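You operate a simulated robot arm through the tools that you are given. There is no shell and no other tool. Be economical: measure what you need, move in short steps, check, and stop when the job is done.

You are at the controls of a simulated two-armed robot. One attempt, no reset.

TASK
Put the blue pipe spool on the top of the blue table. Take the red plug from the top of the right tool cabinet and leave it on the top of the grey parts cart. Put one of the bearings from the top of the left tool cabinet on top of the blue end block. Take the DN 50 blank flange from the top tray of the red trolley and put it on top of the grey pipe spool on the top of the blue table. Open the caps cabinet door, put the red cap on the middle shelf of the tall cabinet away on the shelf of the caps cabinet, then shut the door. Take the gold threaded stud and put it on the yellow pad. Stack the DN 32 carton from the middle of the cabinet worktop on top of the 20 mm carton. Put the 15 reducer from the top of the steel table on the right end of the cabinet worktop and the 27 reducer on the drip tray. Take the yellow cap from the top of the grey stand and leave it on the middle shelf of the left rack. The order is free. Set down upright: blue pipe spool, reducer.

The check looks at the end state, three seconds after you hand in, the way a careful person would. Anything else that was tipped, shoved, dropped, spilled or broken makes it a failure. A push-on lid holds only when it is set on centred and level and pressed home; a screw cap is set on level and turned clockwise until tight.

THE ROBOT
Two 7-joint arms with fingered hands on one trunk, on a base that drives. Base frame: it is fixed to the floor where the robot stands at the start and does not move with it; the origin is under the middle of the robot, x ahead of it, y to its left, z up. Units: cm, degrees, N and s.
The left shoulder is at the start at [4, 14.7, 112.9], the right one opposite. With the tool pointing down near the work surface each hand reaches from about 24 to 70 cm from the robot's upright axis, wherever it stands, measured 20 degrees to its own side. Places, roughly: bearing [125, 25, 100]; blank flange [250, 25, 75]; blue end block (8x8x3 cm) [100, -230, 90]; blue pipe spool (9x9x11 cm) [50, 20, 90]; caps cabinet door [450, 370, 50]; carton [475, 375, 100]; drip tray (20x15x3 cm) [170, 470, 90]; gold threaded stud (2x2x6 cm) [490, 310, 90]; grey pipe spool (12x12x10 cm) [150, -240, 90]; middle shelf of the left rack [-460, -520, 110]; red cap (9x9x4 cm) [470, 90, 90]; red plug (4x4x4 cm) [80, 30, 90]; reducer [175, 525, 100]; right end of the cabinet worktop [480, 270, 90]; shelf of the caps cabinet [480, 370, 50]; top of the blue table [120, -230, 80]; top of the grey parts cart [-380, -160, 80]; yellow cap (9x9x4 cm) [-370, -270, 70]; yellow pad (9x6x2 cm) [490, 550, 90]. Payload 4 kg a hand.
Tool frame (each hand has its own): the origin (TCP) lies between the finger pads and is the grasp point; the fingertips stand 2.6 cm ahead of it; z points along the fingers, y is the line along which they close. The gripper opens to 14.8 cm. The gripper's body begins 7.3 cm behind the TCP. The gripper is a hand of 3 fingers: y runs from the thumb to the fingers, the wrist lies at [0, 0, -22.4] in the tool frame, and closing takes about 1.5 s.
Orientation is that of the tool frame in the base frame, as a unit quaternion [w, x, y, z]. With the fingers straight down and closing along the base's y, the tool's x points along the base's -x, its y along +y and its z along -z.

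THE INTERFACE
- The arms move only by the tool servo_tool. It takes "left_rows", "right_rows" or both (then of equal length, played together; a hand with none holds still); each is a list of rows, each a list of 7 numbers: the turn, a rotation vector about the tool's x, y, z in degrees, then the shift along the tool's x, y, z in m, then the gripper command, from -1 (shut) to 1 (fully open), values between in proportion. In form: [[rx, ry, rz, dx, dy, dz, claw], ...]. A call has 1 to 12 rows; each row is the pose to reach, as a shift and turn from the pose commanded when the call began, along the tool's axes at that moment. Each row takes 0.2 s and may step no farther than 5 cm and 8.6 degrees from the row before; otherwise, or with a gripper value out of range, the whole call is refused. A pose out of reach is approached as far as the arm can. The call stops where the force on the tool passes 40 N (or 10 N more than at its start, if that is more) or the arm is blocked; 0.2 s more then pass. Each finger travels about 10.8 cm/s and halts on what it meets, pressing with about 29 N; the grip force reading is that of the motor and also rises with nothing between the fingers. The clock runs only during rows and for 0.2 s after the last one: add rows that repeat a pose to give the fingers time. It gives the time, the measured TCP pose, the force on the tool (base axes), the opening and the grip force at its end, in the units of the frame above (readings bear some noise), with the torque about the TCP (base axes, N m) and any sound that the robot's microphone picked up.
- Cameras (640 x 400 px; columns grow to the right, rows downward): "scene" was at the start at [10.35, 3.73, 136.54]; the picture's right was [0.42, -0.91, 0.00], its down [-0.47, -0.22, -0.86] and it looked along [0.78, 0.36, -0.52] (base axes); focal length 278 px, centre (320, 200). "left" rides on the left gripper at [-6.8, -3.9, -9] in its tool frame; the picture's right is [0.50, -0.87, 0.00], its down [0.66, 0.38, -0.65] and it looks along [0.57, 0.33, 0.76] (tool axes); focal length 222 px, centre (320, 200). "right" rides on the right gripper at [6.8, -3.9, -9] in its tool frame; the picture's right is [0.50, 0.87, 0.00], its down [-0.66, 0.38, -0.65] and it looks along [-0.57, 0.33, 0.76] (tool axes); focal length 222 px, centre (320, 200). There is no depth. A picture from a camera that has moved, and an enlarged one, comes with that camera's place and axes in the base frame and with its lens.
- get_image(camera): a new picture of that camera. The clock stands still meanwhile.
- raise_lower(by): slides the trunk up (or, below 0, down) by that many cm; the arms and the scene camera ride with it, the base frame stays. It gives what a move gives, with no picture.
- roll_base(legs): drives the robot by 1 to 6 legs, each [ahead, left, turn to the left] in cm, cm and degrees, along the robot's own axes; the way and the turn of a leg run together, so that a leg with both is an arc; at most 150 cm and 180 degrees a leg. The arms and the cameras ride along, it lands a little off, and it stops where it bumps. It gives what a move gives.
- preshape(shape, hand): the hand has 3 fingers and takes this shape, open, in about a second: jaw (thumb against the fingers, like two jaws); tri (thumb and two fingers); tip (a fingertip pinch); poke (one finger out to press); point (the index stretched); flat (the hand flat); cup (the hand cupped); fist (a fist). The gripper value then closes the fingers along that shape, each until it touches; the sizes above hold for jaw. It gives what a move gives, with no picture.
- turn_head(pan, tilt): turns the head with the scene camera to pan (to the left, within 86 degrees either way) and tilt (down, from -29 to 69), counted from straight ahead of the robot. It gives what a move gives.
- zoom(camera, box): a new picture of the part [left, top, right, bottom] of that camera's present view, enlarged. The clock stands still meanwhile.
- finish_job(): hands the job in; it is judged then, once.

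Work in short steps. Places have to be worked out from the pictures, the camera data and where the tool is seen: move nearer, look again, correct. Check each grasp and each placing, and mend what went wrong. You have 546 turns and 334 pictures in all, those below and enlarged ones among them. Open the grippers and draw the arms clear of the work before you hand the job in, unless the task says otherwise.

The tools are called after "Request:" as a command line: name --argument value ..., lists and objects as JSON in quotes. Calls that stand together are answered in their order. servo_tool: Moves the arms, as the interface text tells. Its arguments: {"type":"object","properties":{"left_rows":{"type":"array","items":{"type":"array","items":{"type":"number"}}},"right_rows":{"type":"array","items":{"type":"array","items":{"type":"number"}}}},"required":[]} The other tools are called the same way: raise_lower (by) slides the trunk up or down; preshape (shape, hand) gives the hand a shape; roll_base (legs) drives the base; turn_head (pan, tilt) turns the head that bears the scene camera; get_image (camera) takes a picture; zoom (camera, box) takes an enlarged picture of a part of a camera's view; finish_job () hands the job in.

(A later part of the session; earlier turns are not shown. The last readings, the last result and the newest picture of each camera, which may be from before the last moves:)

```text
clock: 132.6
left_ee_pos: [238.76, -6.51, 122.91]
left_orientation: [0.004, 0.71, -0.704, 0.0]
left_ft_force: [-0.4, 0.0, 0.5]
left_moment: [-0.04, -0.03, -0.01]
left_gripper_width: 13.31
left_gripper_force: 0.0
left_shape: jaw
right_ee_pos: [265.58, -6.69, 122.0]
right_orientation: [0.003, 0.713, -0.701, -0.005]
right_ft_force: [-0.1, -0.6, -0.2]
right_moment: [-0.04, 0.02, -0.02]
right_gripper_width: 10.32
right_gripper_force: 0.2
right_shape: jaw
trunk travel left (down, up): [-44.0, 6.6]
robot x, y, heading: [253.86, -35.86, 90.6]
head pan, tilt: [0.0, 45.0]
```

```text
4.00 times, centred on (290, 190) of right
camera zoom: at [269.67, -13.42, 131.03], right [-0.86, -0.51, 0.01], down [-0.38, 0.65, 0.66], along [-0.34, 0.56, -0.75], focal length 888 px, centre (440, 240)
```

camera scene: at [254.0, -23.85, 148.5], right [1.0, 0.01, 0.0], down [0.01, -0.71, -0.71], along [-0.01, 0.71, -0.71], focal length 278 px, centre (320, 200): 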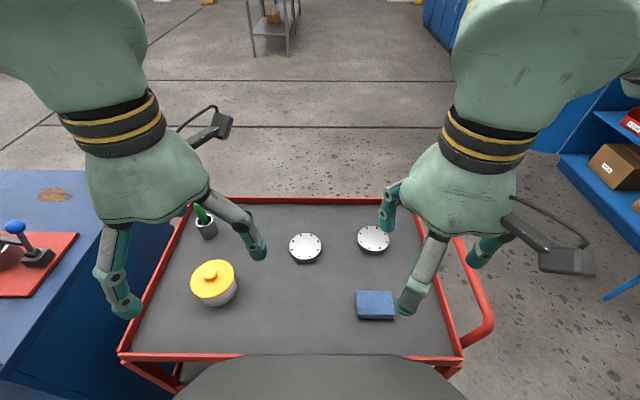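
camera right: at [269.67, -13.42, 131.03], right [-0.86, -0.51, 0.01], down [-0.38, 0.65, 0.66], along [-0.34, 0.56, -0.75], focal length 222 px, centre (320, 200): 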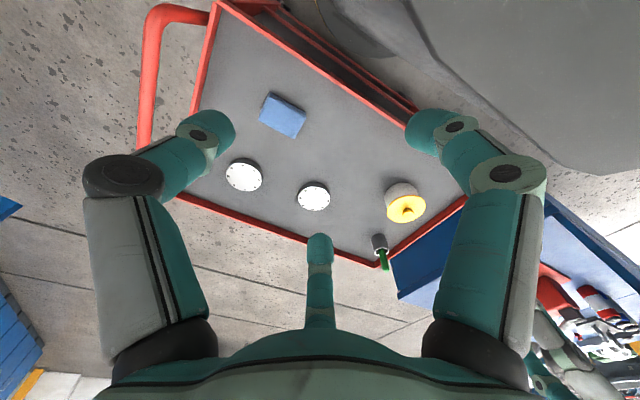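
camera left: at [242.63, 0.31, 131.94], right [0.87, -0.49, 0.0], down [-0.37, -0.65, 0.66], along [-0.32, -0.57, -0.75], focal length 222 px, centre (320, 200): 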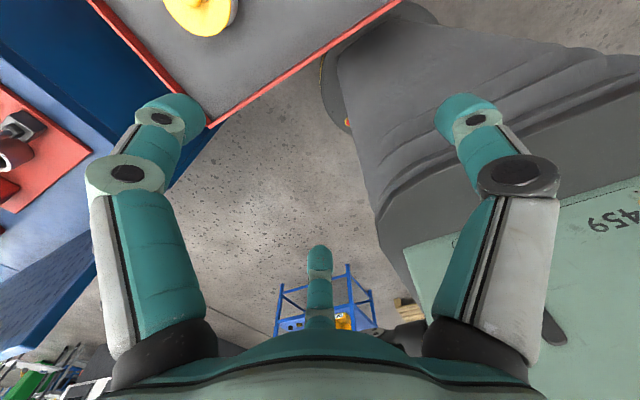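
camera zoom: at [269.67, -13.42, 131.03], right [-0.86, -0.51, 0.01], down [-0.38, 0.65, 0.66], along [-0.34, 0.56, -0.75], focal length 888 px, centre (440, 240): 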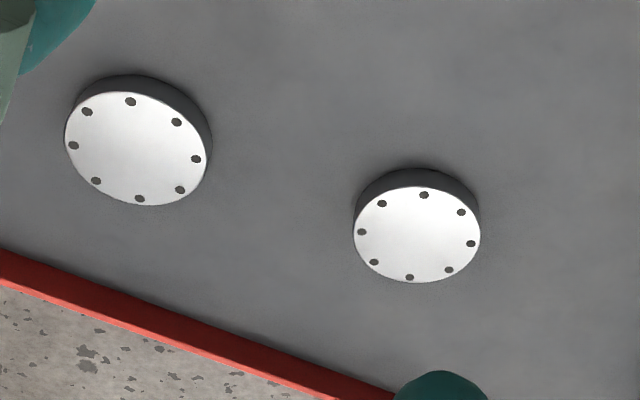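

The labels must face north. I drive around the trolley's east side to its north side.

Request:
roll_base --legs '[[-25, 0, 0], [0, -92, 0], [150, 0, 0], [22, 0, 0], [0, 85, 0], [0, 0, 180]]'

Request:
turn_head --pan 0 --tilt 45

Request:
get_image --camera "scene"

```text
clock: 158.5
left_ee_pos: [274.97, 83.36, 123.05]
left_orientation: [0.001, 0.706, 0.708, 0.002]
left_ft_force: [-0.7, 0.1, -0.5]
left_moment: [-0.01, 0.02, 0.01]
left_gripper_width: 13.3
left_gripper_force: 0.1
left_shape: jaw
right_ee_pos: [248.18, 83.75, 122.17]
right_orientation: [0.005, 0.704, 0.71, 0.002]
right_ft_force: [0.4, 0.4, -0.9]
right_moment: [0.02, 0.02, 0.02]
right_gripper_width: 10.3
right_gripper_force: 0.0
right_shape: jaw
trunk travel left (down, up): [-44.0, 6.6]
robot x, y, heading: [260.14, 111.79, -89.5]
head pan, tilt: [0.0, 45.0]
```

```text
clock: 159.1
left_ee_pos: [274.85, 83.27, 123.07]
left_orientation: [0.001, 0.707, 0.707, 0.002]
left_ft_force: [0.1, 0.0, -0.2]
left_moment: [0.02, 0.02, -0.01]
left_gripper_width: 13.29
left_gripper_force: 0.0
left_shape: jaw
right_ee_pos: [248.15, 83.75, 122.14]
right_orientation: [0.006, 0.704, 0.71, 0.001]
right_ft_force: [-1.0, -0.7, 1.0]
right_moment: [0.01, 0.01, -0.01]
right_gripper_width: 10.31
right_gripper_force: 0.1
right_shape: jaw
trunk travel left (down, up): [-44.0, 6.6]
robot x, y, heading: [259.77, 112.34, -89.7]
head pan, tilt: [0.0, 45.0]
```

```text
272 pictures are left
camera scene: at [260.15, 101.68, 148.5], right [-1.0, 0.0, 0.0], down [0.0, 0.71, -0.71], along [0.0, -0.71, -0.71], focal length 278 px, centre (320, 200)
```

scene: 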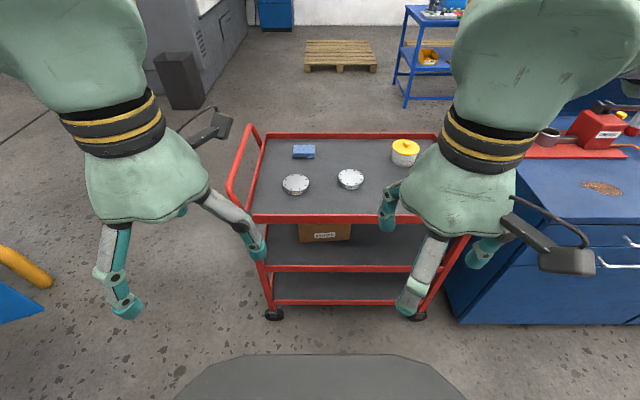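

Request:
zoom --camera "scene" --box '[280, 160, 376, 220]'

```text
6.67 times, centred on (328, 190) of scene
camera zoom: at [260.15, 101.68, 148.5], right [-1.0, 0.0, 0.0], down [0.0, 0.71, -0.71], along [0.0, -0.71, -0.71], focal length 1854 px, centre (267, 267)
```

zoom: 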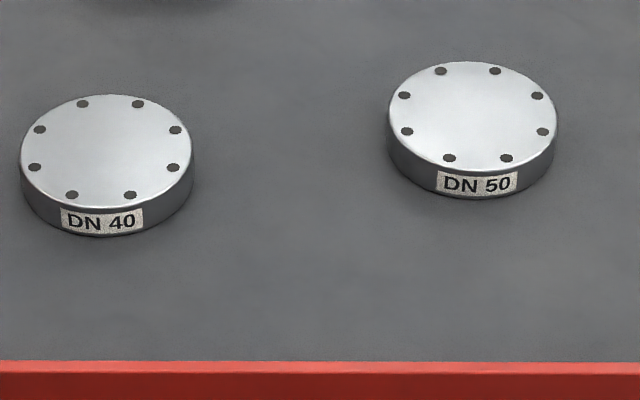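

DN 50 is the western disc, with its top centre at about (249, 23.7, 81). I move in from the north and bring the right hand over it.

Request:
roll_base --legs '[[32, 4, -0.3]]'

Request:
servo_tool --right_rows '[[0, 0, 0, -0.04, 0, 0.02, 1], [0, 0, 0, -0.08, 0, 0.04, 1], [0, 0, 0, -0.12, 0, 0.06, 1], [0, 0, 0, -0.16, 0, 0.08, 1], [0, 0, 0, -0.2, 0, 0.1, 1], [0, 0, 0, -0.24, 0, 0.12, 1], [0, 0, 0, -0.26, 0, 0.15, 1], [0, 0, 0, -0.26, 0, 0.19, 1], [0, 0, 0, -0.26, 0, 0.22, 1], [0, 0, 0, -0.26, 0, 0.22, 1]]'

Request:
get_image --camera "right"

Request:
get_image --camera "scene"

```text
clock: 161.2
left_ee_pos: [278.97, 52.06, 123.16]
left_orientation: [0.001, 0.707, 0.707, 0.001]
left_ft_force: [-0.2, -0.1, -1.2]
left_moment: [-0.04, -0.01, 0.0]
left_gripper_width: 13.26
left_gripper_force: 0.0
left_shape: jaw
right_ee_pos: [252.11, 52.62, 122.1]
right_orientation: [0.007, 0.704, 0.71, 0.001]
right_ft_force: [0.0, -0.5, 0.3]
right_moment: [0.02, -0.01, 0.0]
right_gripper_width: 10.34
right_gripper_force: 0.0
right_shape: jaw
trunk travel left (down, up): [-44.0, 6.6]
robot x, y, heading: [264.32, 80.69, -90.1]
head pan, tilt: [0.0, 45.0]
```

```text
clock: 163.4
left_ee_pos: [279.01, 51.84, 123.04]
left_orientation: [0.0, 0.707, 0.707, 0.002]
left_ft_force: [0.2, 0.8, 0.9]
left_moment: [0.04, 0.02, 0.01]
left_gripper_width: 13.3
left_gripper_force: 0.0
left_shape: jaw
right_ee_pos: [252.64, 26.28, 100.28]
right_orientation: [0.005, 0.704, 0.71, 0.002]
right_ft_force: [-0.7, -0.1, 0.7]
right_moment: [0.01, 0.0, 0.02]
right_gripper_width: 14.77
right_gripper_force: 0.0
right_shape: jaw
trunk travel left (down, up): [-44.0, 6.6]
robot x, y, heading: [264.15, 80.51, -89.9]
head pan, tilt: [0.0, 45.0]
```

```text
270 pictures are left
camera right: at [248.62, 32.98, 109.15], right [0.86, 0.51, 0.01], down [0.38, -0.65, 0.66], along [0.34, -0.57, -0.75], focal length 222 px, centre (320, 200)
```

right: 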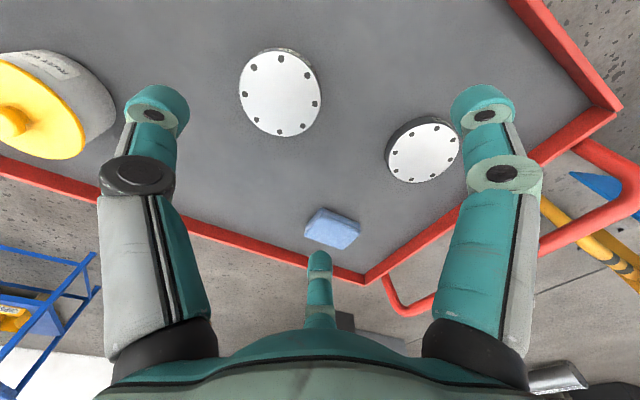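

```text
269 pictures are left
camera scene: at [264.25, 70.21, 148.5], right [-1.0, 0.0, 0.0], down [0.0, 0.71, -0.71], along [0.0, -0.71, -0.71], focal length 278 px, centre (320, 200)
```

scene: 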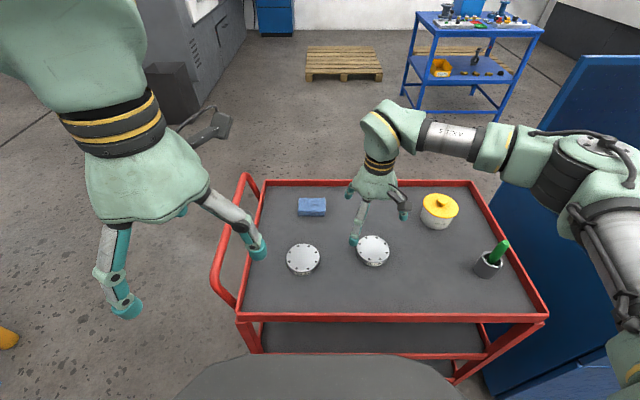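

The disc centre is at (248.7, 24.0, 81.5). I move over it and lower to z≈88.

Request:
servo_tool --right_rows '[[0, 0, 0, -0.023, -0.039, 0.0, 1], [0, 0, 0, -0.023, -0.039, 0.04, 1], [0, 0, 0, -0.023, -0.039, 0.08, 1], [0, 0, 0, -0.023, -0.039, 0.12, 1], [0, 0, 0, -0.023, -0.039, 0.12, 1]]'

Request:
get_image --camera "right"

Request:
zoom --camera "scene" --box '[290, 180, 450, 280]'

```text
clock: 164.6
left_ee_pos: [278.97, 51.86, 123.17]
left_orientation: [0.0, 0.707, 0.707, 0.001]
left_ft_force: [-0.1, -0.2, 0.4]
left_moment: [-0.05, -0.03, 0.02]
left_gripper_width: 13.31
left_gripper_force: 0.0
left_shape: jaw
right_ee_pos: [248.78, 23.69, 88.07]
right_orientation: [0.006, 0.705, 0.709, 0.001]
right_ft_force: [-0.2, 0.8, 0.9]
right_moment: [-0.02, 0.0, 0.01]
right_gripper_width: 14.79
right_gripper_force: 0.1
right_shape: jaw
trunk travel left (down, up): [-44.0, 6.6]
robot x, y, heading: [264.28, 80.75, -89.7]
head pan, tilt: [0.0, 45.0]
```

```text
268 pictures are left
camera right: at [244.65, 30.52, 97.08], right [0.86, 0.51, 0.01], down [0.38, -0.65, 0.66], along [0.34, -0.57, -0.75], focal length 222 px, centre (320, 200)
```

right: 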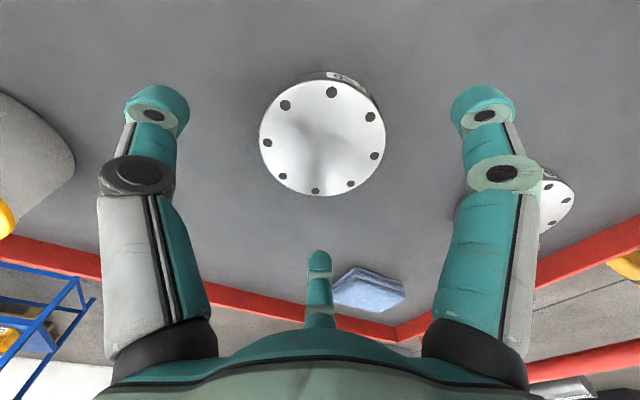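

```text
4.00 times, centred on (370, 230) of scene
camera zoom: at [264.25, 70.22, 148.5], right [-1.0, 0.0, 0.0], down [0.0, 0.71, -0.71], along [0.0, -0.71, -0.71], focal length 1112 px, centre (120, 80)
```

zoom: 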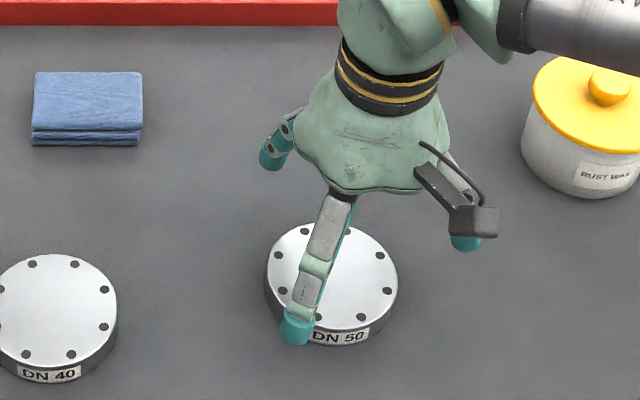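

Centred well enough. I lower to just above the tray and close.

Request:
servo_tool --right_rows '[[0, 0, 0, 0.002, 0, 0.025, 1], [0, 0, 0, 0.002, 0, 0.045, 1], [0, 0, 0, 0.002, 0, 0.055, 1], [0, 0, 0, 0.002, 0, 0.055, 0.5], [0, 0, 0, 0.002, 0, 0.055, 0], [0, 0, 0, 0.002, 0, 0.055, -0.5], [0, 0, 0, 0.002, 0, 0.055, -1], [0, 0, 0, 0.002, 0, 0.055, -1], [0, 0, 0, 0.002, 0, 0.055, -1]]'

Request:
get_image --camera "right"

Request:
zoom --camera "scene" --box '[290, 200, 450, 300]'

```text
clock: 166.6
left_ee_pos: [278.97, 51.71, 123.02]
left_orientation: [0.0, 0.707, 0.707, 0.002]
left_ft_force: [0.0, -0.1, 0.2]
left_moment: [-0.01, -0.02, 0.01]
left_gripper_width: 13.28
left_gripper_force: 0.1
left_shape: jaw
right_ee_pos: [248.88, 24.04, 82.67]
right_orientation: [0.006, 0.705, 0.71, 0.001]
right_ft_force: [-0.7, 2.7, 0.2]
right_moment: [0.07, 0.06, -0.04]
right_gripper_width: 8.58
right_gripper_force: 29.0
right_shape: jaw
trunk travel left (down, up): [-44.0, 6.6]
robot x, y, heading: [263.98, 80.45, -89.8]
head pan, tilt: [0.0, 45.0]
```

```text
266 pictures are left
camera right: at [244.85, 30.7, 91.72], right [0.86, 0.51, 0.01], down [0.38, -0.65, 0.66], along [0.34, -0.57, -0.75], focal length 222 px, centre (320, 200)
```

right: 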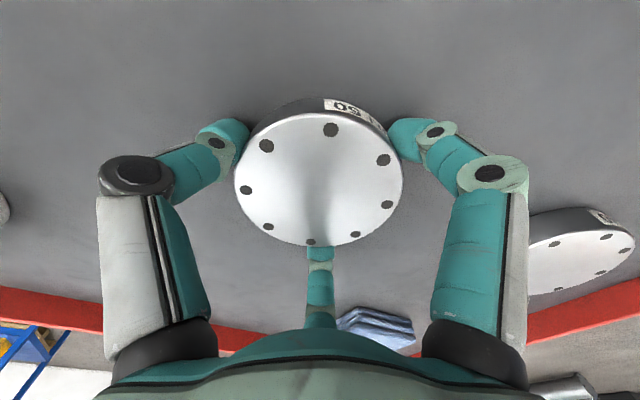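

```text
4.00 times, centred on (370, 250) of scene
camera zoom: at [264.22, 70.21, 148.5], right [-1.0, 0.0, 0.0], down [0.0, 0.71, -0.71], along [0.0, -0.71, -0.71], focal length 1112 px, centre (120, 0)
```

zoom: 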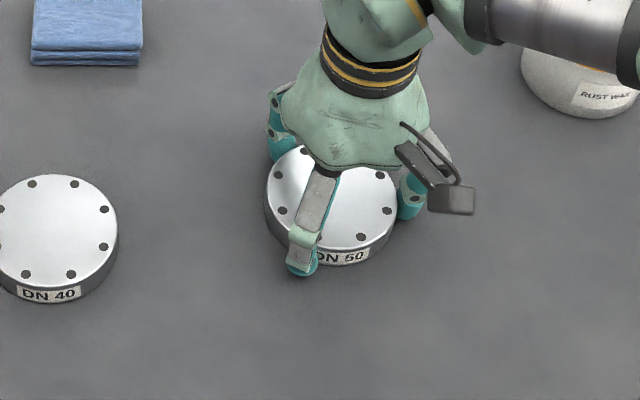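

Gripped at 8.6 cm. I lift it and check.

Request:
servo_tool --right_rows '[[0, 0, 0, 0, 0, -0.02, -1], [0, 0, 0, 0, 0, -0.06, -1], [0, 0, 0, 0, 0, -0.11, -1], [0, 0, 0, 0, 0, -0.16, -1], [0, 0, 0, 0.0, 0, -0.2, -1], [0, 0, 0, 0.02, 0, -0.24, -1], [0, 0, 0, 0.05, 0, -0.27, -1], [0, 0, 0, 0.09, 0, -0.3, -1], [0, 0, 0, 0.13, 0, -0.32, -1], [0, 0, 0, 0.17, 0, -0.34, -1], [0, 0, 0, 0.21, 0, -0.36, -1], [0, 0, 0, 0.24, 0, -0.36, -1]]'

Request:
get_image --camera "right"

Request:
get_image --camera "scene"

```text
clock: 169.2
left_ee_pos: [278.83, 51.85, 123.08]
left_orientation: [0.001, 0.707, 0.708, 0.002]
left_ft_force: [-0.5, -0.2, -0.6]
left_moment: [0.01, 0.01, 0.02]
left_gripper_width: 13.29
left_gripper_force: 0.1
left_shape: jaw
right_ee_pos: [248.2, 48.17, 118.59]
right_orientation: [0.007, 0.704, 0.71, 0.001]
right_ft_force: [0.4, 0.8, -11.0]
right_moment: [0.04, 0.0, 0.01]
right_gripper_width: 8.54
right_gripper_force: 29.0
right_shape: jaw
trunk travel left (down, up): [-44.0, 6.6]
robot x, y, heading: [264.07, 80.41, -90.0]
head pan, tilt: [0.0, 45.0]
```

```text
264 pictures are left
camera right: at [244.09, 54.98, 127.64], right [0.86, 0.51, 0.01], down [0.38, -0.65, 0.66], along [0.34, -0.57, -0.75], focal length 222 px, centre (320, 200)
```

right: 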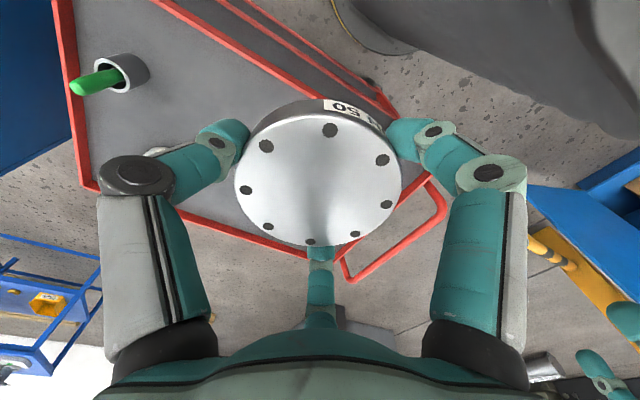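

```text
263 pictures are left
camera scene: at [264.17, 70.19, 148.49], right [-1.0, 0.0, 0.0], down [0.0, 0.71, -0.71], along [0.0, -0.71, -0.71], focal length 278 px, centre (320, 200)
```

scene: 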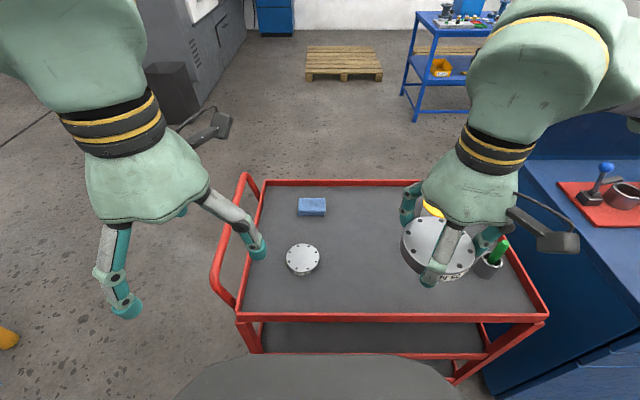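

The flange (about 1.1 kg) is held. I drive back around the trolley and down to the east side of the blue table.

Request:
roll_base --legs '[[-28, 0, 0], [0, 85, 0], [150, 0, 0], [120, -40, 0], [80, -45, 0], [0, 0, -90]]'

Request:
turn_head --pan 0 --tilt 35

Request:
get_image --camera "scene"

```text
clock: 196.6
left_ee_pos: [223.84, -251.0, 123.05]
left_orientation: [0.002, 1.0, -0.018, 0.0]
left_ft_force: [1.1, -0.6, -0.4]
left_moment: [0.02, 0.02, 0.03]
left_gripper_width: 13.3
left_gripper_force: 0.0
left_shape: jaw
right_ee_pos: [221.31, -220.07, 118.52]
right_orientation: [0.006, 1.0, -0.013, -0.002]
right_ft_force: [-0.1, -0.3, -12.2]
right_moment: [0.02, -0.02, 0.0]
right_gripper_width: 8.53
right_gripper_force: 29.0
right_shape: jaw
trunk travel left (down, up): [-44.0, 6.6]
robot x, y, heading: [253.35, -236.93, 178.0]
head pan, tilt: [0.0, 45.0]
```

```text
clock: 197.4
left_ee_pos: [223.92, -251.03, 122.94]
left_orientation: [0.002, 1.0, -0.017, 0.0]
left_ft_force: [0.2, -0.1, -0.1]
left_moment: [0.0, -0.02, 0.02]
left_gripper_width: 13.3
left_gripper_force: 0.0
left_shape: jaw
right_ee_pos: [221.23, -220.16, 118.58]
right_orientation: [0.006, 1.0, -0.014, -0.002]
right_ft_force: [-0.3, 0.1, -11.4]
right_moment: [0.0, -0.08, -0.05]
right_gripper_width: 8.52
right_gripper_force: 28.5
right_shape: jaw
trunk travel left (down, up): [-44.0, 6.6]
robot x, y, heading: [253.11, -237.08, 178.1]
head pan, tilt: [0.0, 35.0]
```

```text
262 pictures are left
camera scene: at [242.29, -236.8, 149.97], right [0.03, 1.0, 0.0], down [0.57, -0.02, -0.82], along [-0.82, 0.03, -0.57], focal length 278 px, centre (320, 200)
```

scene: 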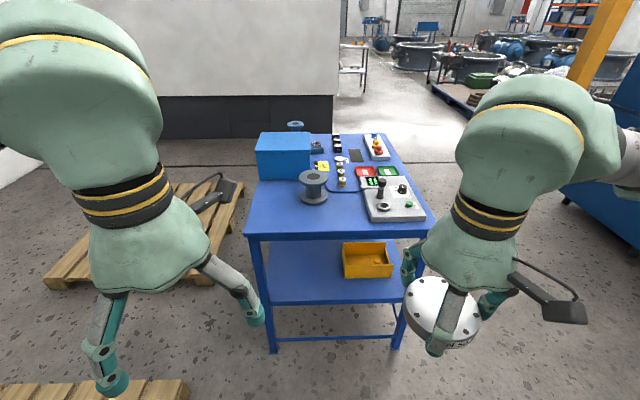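

The grey spool is at about (149, −236). I move up to the table's east edge.

Request:
roll_base --legs '[[47, 8, 2]]'

Request:
turn_head --pan 0 --tilt 42

Request:
get_image --camera "scene"

Request:
get_image --camera "right"

```text
clock: 200.2
left_ee_pos: [177.65, -259.19, 123.09]
left_orientation: [0.001, 1.0, -0.002, 0.0]
left_ft_force: [0.4, 0.6, 0.5]
left_moment: [0.0, 0.03, -0.03]
left_gripper_width: 13.29
left_gripper_force: 0.1
left_shape: jaw
right_ee_pos: [174.02, -228.5, 118.59]
right_orientation: [0.005, 1.0, 0.002, -0.003]
right_ft_force: [0.6, 0.4, -11.7]
right_moment: [0.04, -0.01, -0.01]
right_gripper_width: 8.55
right_gripper_force: 28.5
right_shape: jaw
trunk travel left (down, up): [-44.0, 6.6]
robot x, y, heading: [206.73, -244.82, 179.8]
head pan, tilt: [0.0, 35.0]
```

```text
clock: 200.9
left_ee_pos: [177.54, -259.19, 123.08]
left_orientation: [0.001, 1.0, -0.002, 0.001]
left_ft_force: [0.6, 0.7, 0.1]
left_moment: [0.0, 0.0, -0.01]
left_gripper_width: 13.31
left_gripper_force: 0.1
left_shape: jaw
right_ee_pos: [173.88, -228.53, 118.54]
right_orientation: [0.005, 1.0, 0.002, -0.001]
right_ft_force: [-0.2, 0.2, -11.9]
right_moment: [0.02, -0.04, -0.01]
right_gripper_width: 8.52
right_gripper_force: 28.5
right_shape: jaw
trunk travel left (down, up): [-44.0, 6.6]
robot x, y, heading: [206.29, -244.4, 179.9]
head pan, tilt: [0.0, 42.0]
```

```text
261 pictures are left
camera scene: at [195.88, -244.5, 148.93], right [0.0, 1.0, 0.0], down [0.67, 0.0, -0.74], along [-0.74, 0.0, -0.67], focal length 278 px, centre (320, 200)
```

scene: 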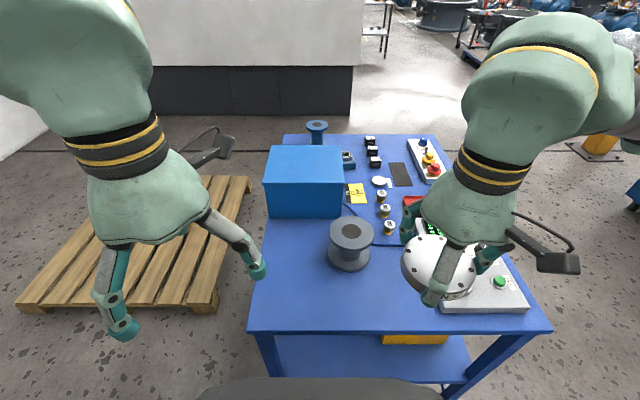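

```text
260 pictures are left
camera right: at [180.65, -224.48, 127.59], right [0.5, -0.86, 0.01], down [-0.65, -0.38, 0.66], along [-0.57, -0.34, -0.75], focal length 222 px, centre (320, 200)
```

right: 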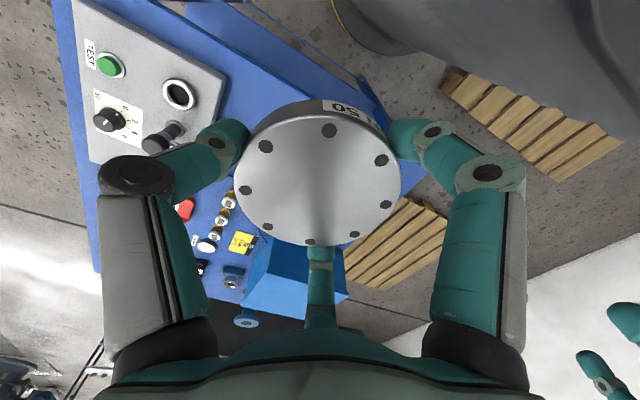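

The spool's top centre is at about (148.5, −236.2, 95). I bring the flange above it.

Request:
servo_tool --right_rows '[[0, 0, 0, -0.04, 0.012, 0, -1], [0, 0, 0, -0.08, 0.024, 0, -1], [0, 0, 0, -0.12, 0.036, 0.0, -1], [0, 0, 0, -0.16, 0.048, 0.01, -1], [0, 0, 0, -0.2, 0.06, 0.02, -1], [0, 0, 0, -0.23, 0.07, 0.04, -1], [0, 0, 0, -0.254, 0.077, 0.07, -1], [0, 0, 0, -0.254, 0.077, 0.12, -1], [0, 0, 0, -0.254, 0.077, 0.12, -1]]'

Request:
get_image --camera "right"

Request:
zoom --camera "scene" --box '[270, 160, 430, 290]'

```text
clock: 202.9
left_ee_pos: [177.52, -259.25, 122.96]
left_orientation: [0.002, 1.0, -0.001, 0.001]
left_ft_force: [0.8, -0.6, 0.7]
left_moment: [0.03, -0.01, 0.0]
left_gripper_width: 13.3
left_gripper_force: 0.1
left_shape: jaw
right_ee_pos: [148.42, -236.57, 106.81]
right_orientation: [0.004, 1.0, 0.002, -0.003]
right_ft_force: [0.0, 0.5, -12.1]
right_moment: [0.03, -0.06, -0.02]
right_gripper_width: 8.51
right_gripper_force: 29.1
right_shape: jaw
trunk travel left (down, up): [-44.0, 6.6]
robot x, y, heading: [206.27, -244.07, 180.0]
head pan, tilt: [0.0, 42.0]
```

```text
259 pictures are left
camera right: at [155.17, -232.51, 115.83], right [0.5, -0.86, 0.01], down [-0.65, -0.38, 0.66], along [-0.57, -0.34, -0.75], focal length 222 px, centre (320, 200)
```

right: 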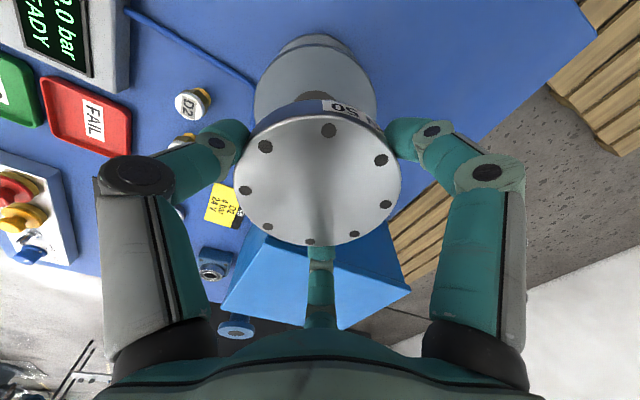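

```text
3.08 times, centred on (350, 225) of scene
camera zoom: at [195.86, -244.51, 148.93], right [0.0, 1.0, 0.0], down [0.67, 0.0, -0.74], along [-0.74, 0.0, -0.67], focal length 856 px, centre (228, 123)
```

zoom: 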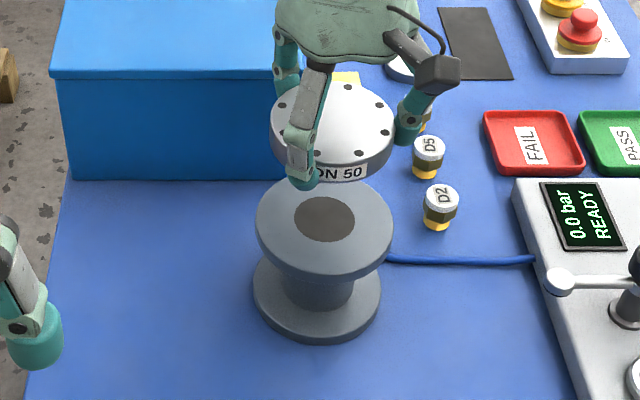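

Request:
zoom --camera "right" --box '[230, 20, 390, 160]'

```text
2.86 times, centred on (310, 90) of right
camera zoom: at [155.17, -232.51, 115.83], right [0.5, -0.86, 0.01], down [-0.65, -0.38, 0.66], along [-0.57, -0.34, -0.75], focal length 635 px, centre (349, 514)
```

zoom: 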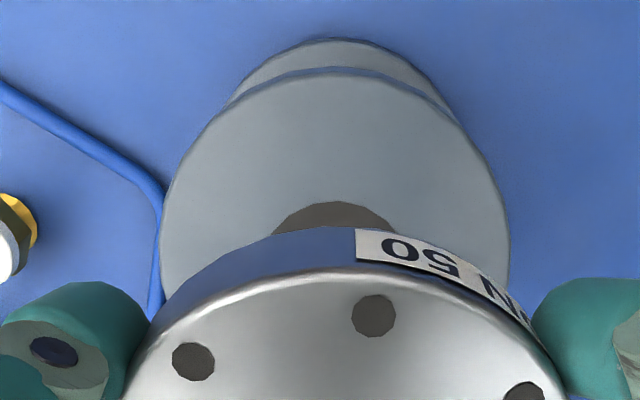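

I nudge the position to (148.9, −236.1) and lower to near contact.

Request:
servo_tool --right_rows '[[0, 0, 0, 0.005, -0.005, 0.02, -1], [0, 0, 0, 0.005, -0.005, 0.04, -1], [0, 0, 0, 0.005, -0.005, 0.06, -1], [0, 0, 0, 0.005, -0.005, 0.07, -1], [0, 0, 0, 0.005, -0.005, 0.07, -1]]'

Request:
zoom --camera "scene" --box '[270, 160, 430, 290]'

Request:
zoom --camera "right" --box '[220, 60, 400, 180]'

```text
clock: 204.1
left_ee_pos: [177.41, -259.24, 122.99]
left_orientation: [0.002, 1.0, -0.002, 0.002]
left_ft_force: [0.5, 0.1, -0.6]
left_moment: [-0.02, 0.0, 0.05]
left_gripper_width: 13.28
left_gripper_force: 0.0
left_shape: jaw
right_ee_pos: [148.9, -235.99, 99.81]
right_orientation: [0.004, 1.0, 0.003, -0.001]
right_ft_force: [-0.4, -0.1, -11.7]
right_moment: [0.03, -0.04, 0.0]
right_gripper_width: 8.51
right_gripper_force: 29.2
right_shape: jaw
trunk travel left (down, up): [-44.0, 6.6]
robot x, y, heading: [206.6, -244.33, 180.1]
head pan, tilt: [0.0, 42.0]
```

```text
3.08 times, centred on (350, 225) of scene
camera zoom: at [195.81, -244.52, 148.92], right [0.0, 1.0, 0.0], down [0.67, 0.0, -0.74], along [-0.74, 0.0, -0.67], focal length 856 px, centre (228, 123)
```

zoom: 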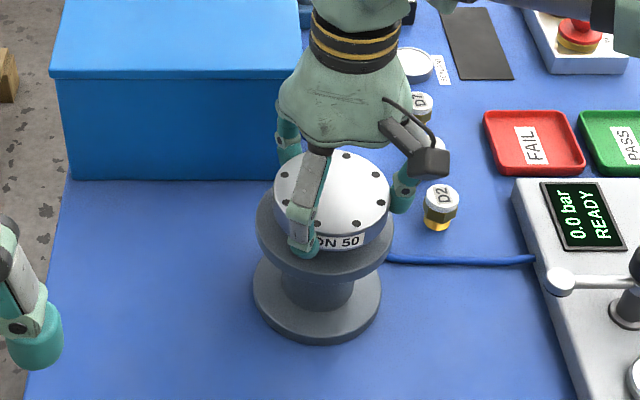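

```text
3.33 times, centred on (310, 120) of right
camera zoom: at [155.66, -232.05, 108.85], right [0.5, -0.86, 0.01], down [-0.65, -0.38, 0.66], along [-0.57, -0.34, -0.75], focal length 740 px, centre (353, 467)
```

zoom: 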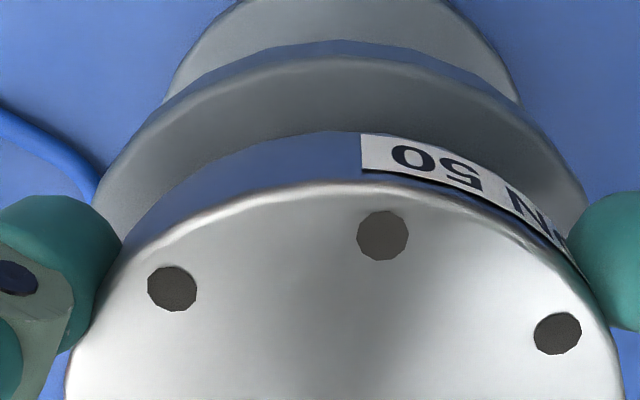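

Request:
servo_tool --right_rows '[[0, 0, 0, 0, 0.003, 0.004, -1], [0, 0, 0, 0, 0.003, 0.008, -1], [0, 0, 0, 0, 0.003, 0.011, -1]]'

```text
clock: 204.9
left_ee_pos: [177.45, -259.3, 123.15]
left_orientation: [0.001, 1.0, -0.002, 0.002]
left_ft_force: [0.4, 0.3, 1.3]
left_moment: [-0.02, 0.01, 0.0]
left_gripper_width: 13.28
left_gripper_force: 0.0
left_shape: jaw
right_ee_pos: [148.93, -236.34, 98.68]
right_orientation: [0.003, 1.0, 0.003, -0.002]
right_ft_force: [-0.3, -0.1, -11.9]
right_moment: [0.01, -0.04, 0.05]
right_gripper_width: 8.49
right_gripper_force: 29.2
right_shape: jaw
trunk travel left (down, up): [-44.0, 6.6]
robot x, y, heading: [206.32, -244.11, 179.8]
head pan, tilt: [0.0, 42.0]
```

Request:
servo_tool --right_rows '[[0, 0, 0, 0, 0, 0.003, -1], [0, 0, 0, 0, 0, 0.005, -1], [0, 0, 0, 0, 0, 0.007, -1], [0, 0, 0, 0, 0, 0.009, -1]]'

Request:
zoom --camera "scene" --box '[310, 190, 400, 250]'

```text
clock: 205.9
left_ee_pos: [177.38, -259.44, 122.95]
left_orientation: [0.002, 1.0, -0.002, 0.0]
left_ft_force: [0.1, 0.9, 0.7]
left_moment: [-0.04, 0.0, -0.04]
left_gripper_width: 13.31
left_gripper_force: 0.1
left_shape: jaw
right_ee_pos: [148.99, -236.36, 97.85]
right_orientation: [0.004, 1.0, 0.003, -0.003]
right_ft_force: [-1.2, 0.2, -9.5]
right_moment: [-0.02, -0.01, 0.0]
right_gripper_width: 8.54
right_gripper_force: 29.3
right_shape: jaw
trunk travel left (down, up): [-44.0, 6.6]
robot x, y, heading: [206.45, -244.4, 179.9]
head pan, tilt: [0.0, 42.0]
```

```text
6.67 times, centred on (355, 220) of scene
camera zoom: at [195.85, -244.52, 148.92], right [0.0, 1.0, 0.0], down [0.67, 0.0, -0.74], along [-0.74, 0.0, -0.67], focal length 1854 px, centre (87, 67)
```

zoom: 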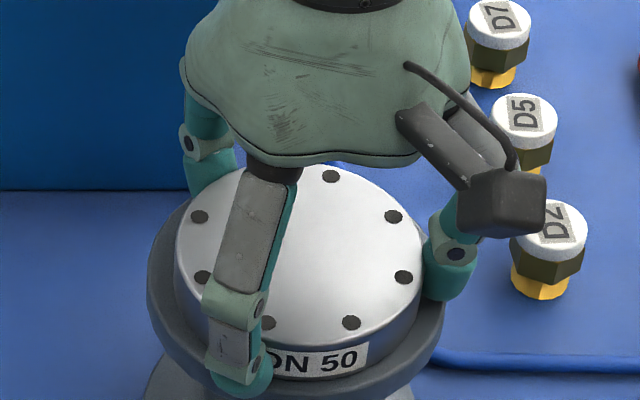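

Contact is beginning. I press down a hair more, open and rise.

Request:
servo_tool --right_rows '[[0, 0, 0, 0, 0, 0.001, -1], [0, 0, 0, 0, 0, 0.0015, -0.5], [0, 0, 0, 0, 0, 0.0015, 0], [0, 0, 0, 0, 0, 0.0015, 0.3], [0, 0, 0, 0, 0, 0.0015, 0.6], [0, 0, 0, 0, 0, 0.0015, 0.6], [0, 0, 0, 0, 0, 0.0015, 0.6], [0, 0, 0, 0, 0, -0.03, 0.6], [0, 0, 0, 0, 0, -0.07, 0.6], [0, 0, 0, 0, 0, -0.12, 0.6]]'

Request:
zoom --camera "scene" --box '[270, 160, 430, 290]'

```text
clock: 208.1
left_ee_pos: [177.67, -259.21, 123.13]
left_orientation: [0.001, 1.0, -0.002, 0.0]
left_ft_force: [0.4, -0.2, 1.1]
left_moment: [0.01, 0.05, 0.01]
left_gripper_width: 13.28
left_gripper_force: 0.1
left_shape: jaw
right_ee_pos: [149.26, -236.48, 109.96]
right_orientation: [0.004, 1.0, 0.003, -0.002]
right_ft_force: [0.9, 0.7, 0.0]
right_moment: [0.0, -0.03, 0.0]
right_gripper_width: 11.83
right_gripper_force: 0.0
right_shape: jaw
trunk travel left (down, up): [-44.0, 6.6]
robot x, y, heading: [206.37, -244.62, 179.9]
head pan, tilt: [0.0, 42.0]
```

```text
3.08 times, centred on (350, 225) of scene
camera zoom: at [196.06, -244.58, 148.94], right [0.0, 1.0, 0.0], down [0.67, 0.0, -0.74], along [-0.74, 0.0, -0.67], focal length 856 px, centre (228, 123)
```

zoom: 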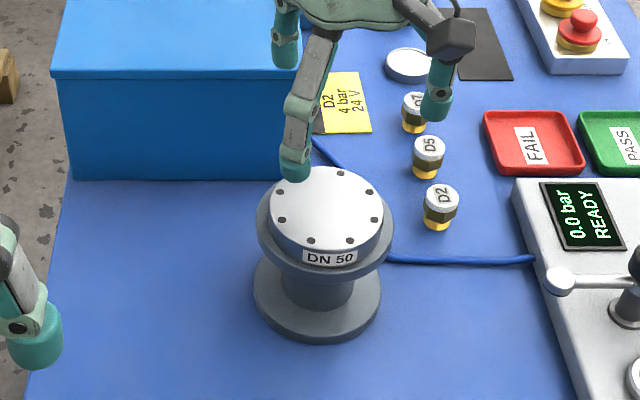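

The flange is centred on the grey spool. I retract and drive north to look at the tall cabinet.

Request:
servo_tool --right_rows '[[0, 0, 0, 0.0, 0, -0.05, 0.6], [0, 0, 0, 0.04, 0, -0.08, 0.6], [0, 0, 0, 0.08, 0, -0.11, 0.6], [0, 0, 0, 0.12, 0, -0.13, 0.6], [0, 0, 0, 0.16, 0, -0.13, 0.6], [0, 0, 0, 0.2, 0, -0.13, 0.6], [0, 0, 0, 0.24, 0, -0.13, 0.6], [0, 0, 0, 0.27, 0, -0.13, 0.6]]'

Request:
roll_base --legs '[[-90, 0, 0], [-45, 0, 0], [0, 0, -90], [150, 0, 0], [140, 0, 0], [0, 0, -90]]'

Request:
turn_head --pan 0 --tilt 20

Request:
get_image --camera "scene"

```text
clock: 209.9
left_ee_pos: [177.61, -259.29, 123.16]
left_orientation: [0.0, 1.0, -0.002, 0.001]
left_ft_force: [-0.6, -0.1, -0.4]
left_moment: [-0.03, 0.0, 0.0]
left_gripper_width: 13.31
left_gripper_force: 0.0
left_shape: jaw
right_ee_pos: [176.47, -235.75, 122.61]
right_orientation: [0.005, 1.0, 0.002, -0.003]
right_ft_force: [-0.2, -0.2, 0.0]
right_moment: [-0.02, -0.03, 0.01]
right_gripper_width: 11.82
right_gripper_force: 0.1
right_shape: jaw
trunk travel left (down, up): [-44.0, 6.6]
robot x, y, heading: [206.47, -244.33, 180.0]
head pan, tilt: [0.0, 42.0]
```

```text
clock: 238.2
left_ee_pos: [363.43, 61.4, 123.17]
left_orientation: [-0.001, -0.013, 1.0, 0.001]
left_ft_force: [0.1, -0.1, -0.2]
left_moment: [0.03, -0.02, 0.0]
left_gripper_width: 13.31
left_gripper_force: 0.1
left_shape: jaw
right_ee_pos: [365.39, 38.06, 122.56]
right_orientation: [0.003, -0.018, 1.0, 0.004]
right_ft_force: [0.2, 0.5, 0.6]
right_moment: [0.01, 0.02, -0.01]
right_gripper_width: 11.78
right_gripper_force: 0.1
right_shape: jaw
trunk travel left (down, up): [-44.0, 6.6]
robot x, y, heading: [335.21, 45.68, 1.7]
head pan, tilt: [0.0, 42.0]
```

```text
clock: 239.1
left_ee_pos: [363.41, 61.39, 123.12]
left_orientation: [-0.001, -0.013, 1.0, 0.002]
left_ft_force: [-0.1, 0.4, 0.3]
left_moment: [-0.01, 0.0, 0.0]
left_gripper_width: 13.3
left_gripper_force: 0.0
left_shape: jaw
right_ee_pos: [365.32, 38.04, 122.58]
right_orientation: [0.003, -0.018, 1.0, 0.005]
right_ft_force: [-0.1, 0.0, -0.3]
right_moment: [-0.01, -0.02, -0.02]
right_gripper_width: 11.8
right_gripper_force: 0.0
right_shape: jaw
trunk travel left (down, up): [-44.0, 6.6]
robot x, y, heading: [334.84, 45.77, 1.7]
head pan, tilt: [0.0, 20.0]
```

```text
252 pictures are left
camera scene: at [346.66, 46.0, 152.36], right [0.03, -1.0, 0.0], down [-0.34, -0.01, -0.94], along [0.94, 0.03, -0.34], focal length 278 px, centre (320, 200)
```

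scene: 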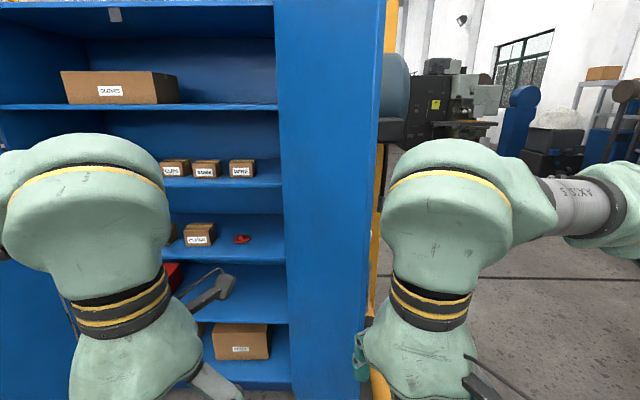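

I can see the red cap on a shelf, at about (470, 90, 88). The right door leaf is open, so I strafe left in front of the opening.

Request:
roll_base --legs '[[0, 62, -1.7]]'

Request:
turn_head --pan 0 --tilt 25

Request:
get_image --camera "scene"

```text
clock: 242.6
left_ee_pos: [362.93, 123.51, 123.06]
left_orientation: [0.0, 0.002, 1.0, 0.002]
left_ft_force: [0.4, -0.2, 0.0]
left_moment: [0.03, -0.04, 0.03]
left_gripper_width: 13.28
left_gripper_force: 0.0
left_shape: jaw
right_ee_pos: [364.1, 100.03, 122.65]
right_orientation: [0.002, -0.002, 1.0, 0.006]
right_ft_force: [-0.7, -0.4, 0.8]
right_moment: [-0.01, -0.05, -0.02]
right_gripper_width: 11.82
right_gripper_force: 0.0
right_shape: jaw
trunk travel left (down, up): [-44.0, 6.6]
robot x, y, heading: [334.06, 108.35, -0.0]
head pan, tilt: [0.0, 20.0]
```

```text
clock: 243.2
left_ee_pos: [362.94, 123.63, 123.1]
left_orientation: [0.0, 0.002, 1.0, 0.001]
left_ft_force: [0.1, -0.8, -0.1]
left_moment: [0.01, -0.02, -0.02]
left_gripper_width: 13.3
left_gripper_force: 0.0
left_shape: jaw
right_ee_pos: [364.07, 100.12, 122.55]
right_orientation: [0.002, -0.003, 1.0, 0.004]
right_ft_force: [0.8, -0.4, 0.2]
right_moment: [0.01, -0.01, 0.0]
right_gripper_width: 11.8
right_gripper_force: 0.0
right_shape: jaw
trunk travel left (down, up): [-44.0, 6.6]
robot x, y, heading: [334.29, 108.78, 0.2]
head pan, tilt: [0.0, 25.0]
```

```text
251 pictures are left
camera scene: at [345.64, 108.63, 151.56], right [0.0, -1.0, 0.0], down [-0.42, 0.0, -0.91], along [0.91, 0.0, -0.42], focal length 278 px, centre (320, 200)
```

scene: 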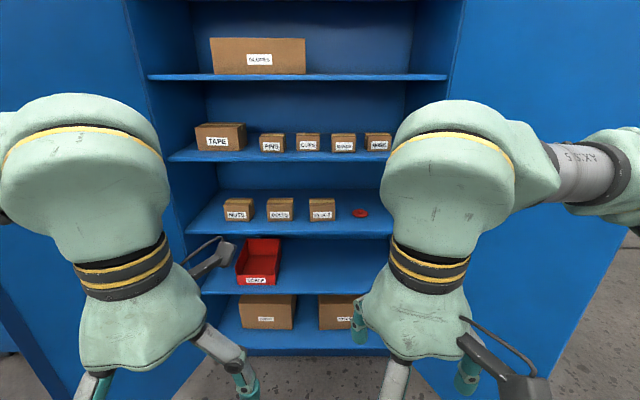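

The cap is at about (467.5, 89, 88), with the shelf front at x≈448 and the shelf above at z≈120. A tilted grasp is needed, so I look at what other hand shapes offer.

Request:
preshape --shape "tip" --hand "left"

Request:
get_image --camera "left"

Request:
preshape --shape "tri" --hand "left"

Request:
get_image --camera "left"

Request:
zoom --camera "scene" --box '[210, 150, 400, 250]'

```text
clock: 244.1
left_ee_pos: [362.9, 123.55, 123.03]
left_orientation: [-0.001, 0.002, 1.0, 0.002]
left_ft_force: [-0.3, 0.3, -0.1]
left_moment: [0.02, 0.0, 0.03]
left_gripper_width: 14.81
left_gripper_force: 0.0
left_shape: tip
right_ee_pos: [364.06, 100.19, 122.51]
right_orientation: [0.003, -0.002, 1.0, 0.004]
right_ft_force: [-0.5, -0.3, 0.3]
right_moment: [0.0, 0.03, 0.01]
right_gripper_width: 11.81
right_gripper_force: 0.1
right_shape: jaw
trunk travel left (down, up): [-44.0, 6.6]
robot x, y, heading: [334.02, 108.66, 0.1]
head pan, tilt: [0.0, 25.0]
```

```text
250 pictures are left
camera left: at [369.63, 119.64, 132.1], right [-0.5, -0.86, 0.0], down [-0.65, 0.38, 0.66], along [-0.57, 0.33, -0.76], focal length 222 px, centre (320, 200)
```

left: 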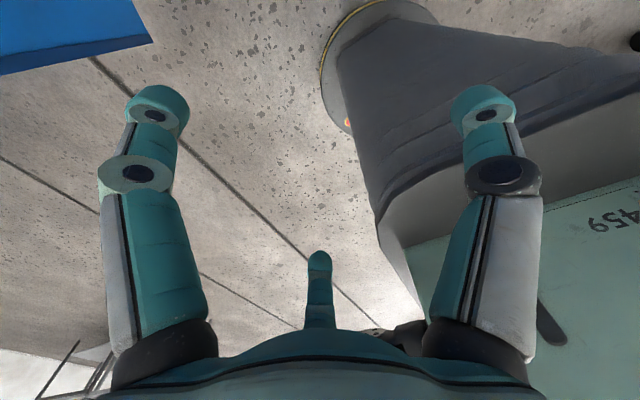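

```text
clock: 245.0
left_ee_pos: [363.01, 123.61, 123.21]
left_orientation: [-0.001, 0.002, 1.0, 0.001]
left_ft_force: [0.1, 0.2, 0.7]
left_moment: [0.01, 0.02, -0.01]
left_gripper_width: 14.8
left_gripper_force: 0.0
left_shape: tri
right_ee_pos: [364.19, 100.15, 122.68]
right_orientation: [0.002, -0.003, 1.0, 0.004]
right_ft_force: [0.0, -1.0, 0.9]
right_moment: [-0.03, -0.02, 0.01]
right_gripper_width: 11.82
right_gripper_force: 0.0
right_shape: jaw
trunk travel left (down, up): [-44.0, 6.6]
robot x, y, heading: [334.41, 108.69, 0.1]
head pan, tilt: [0.0, 25.0]
```

```text
249 pictures are left
camera left: at [369.63, 119.63, 132.09], right [-0.5, -0.86, 0.0], down [-0.65, 0.38, 0.66], along [-0.57, 0.33, -0.75], focal length 222 px, centre (320, 200)
```

left: 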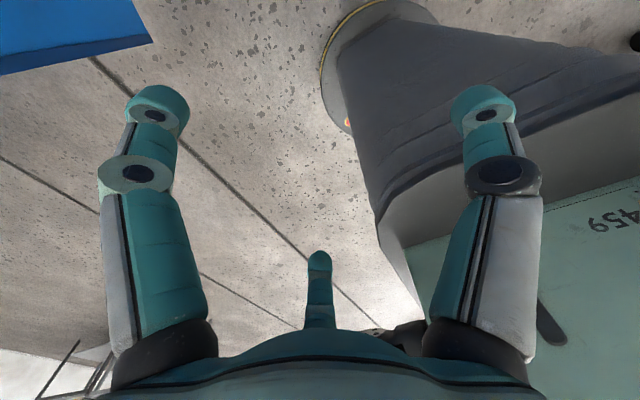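

```text
3.37 times, centred on (305, 200) of scene
camera zoom: at [345.64, 108.64, 151.56], right [0.0, -1.0, 0.0], down [-0.42, 0.0, -0.91], along [0.91, 0.0, -0.42], focal length 936 px, centre (370, 200)
```

zoom: 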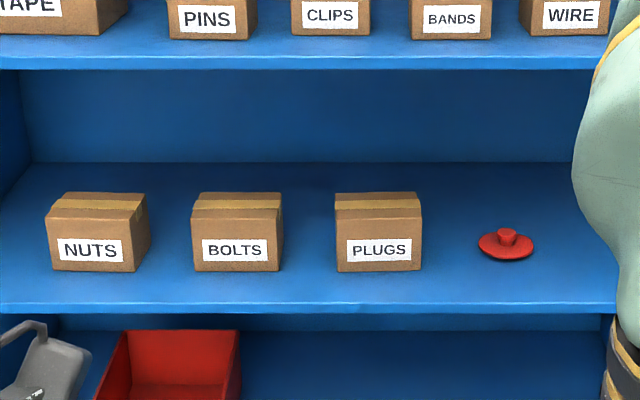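

The cap is a flat disc with a central knob, so I'll pinch the knob with a tilted right hand. I drive closer between the door leaves and lower the trunk.

Request:
roll_base --legs '[[55, 9, 0]]'

Request:
raise_lower --by -18

Request:
turn_head --pan -15 --tilt 30

Request:
get_image --camera "scene"

```text
clock: 248.2
left_ee_pos: [416.69, 132.41, 123.26]
left_orientation: [0.0, 0.001, 1.0, 0.002]
left_ft_force: [-0.1, 0.6, 0.0]
left_moment: [-0.01, 0.03, -0.01]
left_gripper_width: 14.76
left_gripper_force: 0.2
left_shape: tri
right_ee_pos: [418.01, 108.99, 122.6]
right_orientation: [0.003, -0.003, 1.0, 0.004]
right_ft_force: [-0.7, -0.1, -0.9]
right_moment: [-0.01, -0.01, 0.01]
right_gripper_width: 11.84
right_gripper_force: 0.1
right_shape: jaw
trunk travel left (down, up): [-44.0, 6.6]
robot x, y, heading: [388.4, 117.36, -0.1]
head pan, tilt: [0.0, 25.0]
```

```text
clock: 250.2
left_ee_pos: [416.74, 132.5, 105.01]
left_orientation: [-0.001, 0.001, 1.0, 0.001]
left_ft_force: [-0.9, -0.1, 0.9]
left_moment: [-0.02, -0.02, 0.0]
left_gripper_width: 14.8
left_gripper_force: 0.1
left_shape: tri
right_ee_pos: [418.05, 108.91, 104.44]
right_orientation: [0.003, -0.004, 1.0, 0.004]
right_ft_force: [0.4, 0.6, -1.0]
right_moment: [-0.04, 0.0, 0.01]
right_gripper_width: 11.78
right_gripper_force: 0.0
right_shape: jaw
trunk travel left (down, up): [-26.0, 24.6]
robot x, y, heading: [388.26, 117.33, 0.0]
head pan, tilt: [0.0, 25.0]
```

```text
clock: 251.0
left_ee_pos: [416.74, 132.44, 105.1]
left_orientation: [-0.001, 0.0, 1.0, 0.001]
left_ft_force: [0.4, -0.3, -0.9]
left_moment: [0.03, -0.02, -0.02]
left_gripper_width: 14.8
left_gripper_force: 0.0
left_shape: tri
right_ee_pos: [417.96, 109.02, 104.57]
right_orientation: [0.003, -0.004, 1.0, 0.004]
right_ft_force: [1.0, 0.1, -0.8]
right_moment: [-0.01, 0.0, 0.03]
right_gripper_width: 11.8
right_gripper_force: 0.0
right_shape: jaw
trunk travel left (down, up): [-26.0, 24.6]
robot x, y, heading: [388.23, 117.68, 0.0]
head pan, tilt: [-15.0, 30.0]
```

```text
247 pictures are left
camera scene: at [399.05, 115.18, 132.75], right [-0.26, -0.97, 0.0], down [-0.48, 0.13, -0.87], along [0.84, -0.22, -0.5], focal length 278 px, centre (320, 200)
```

scene: 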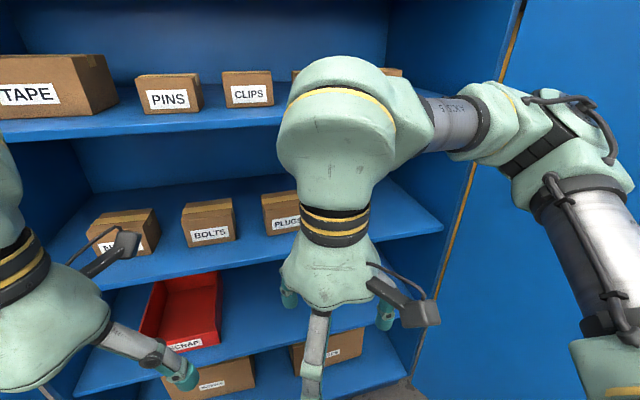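

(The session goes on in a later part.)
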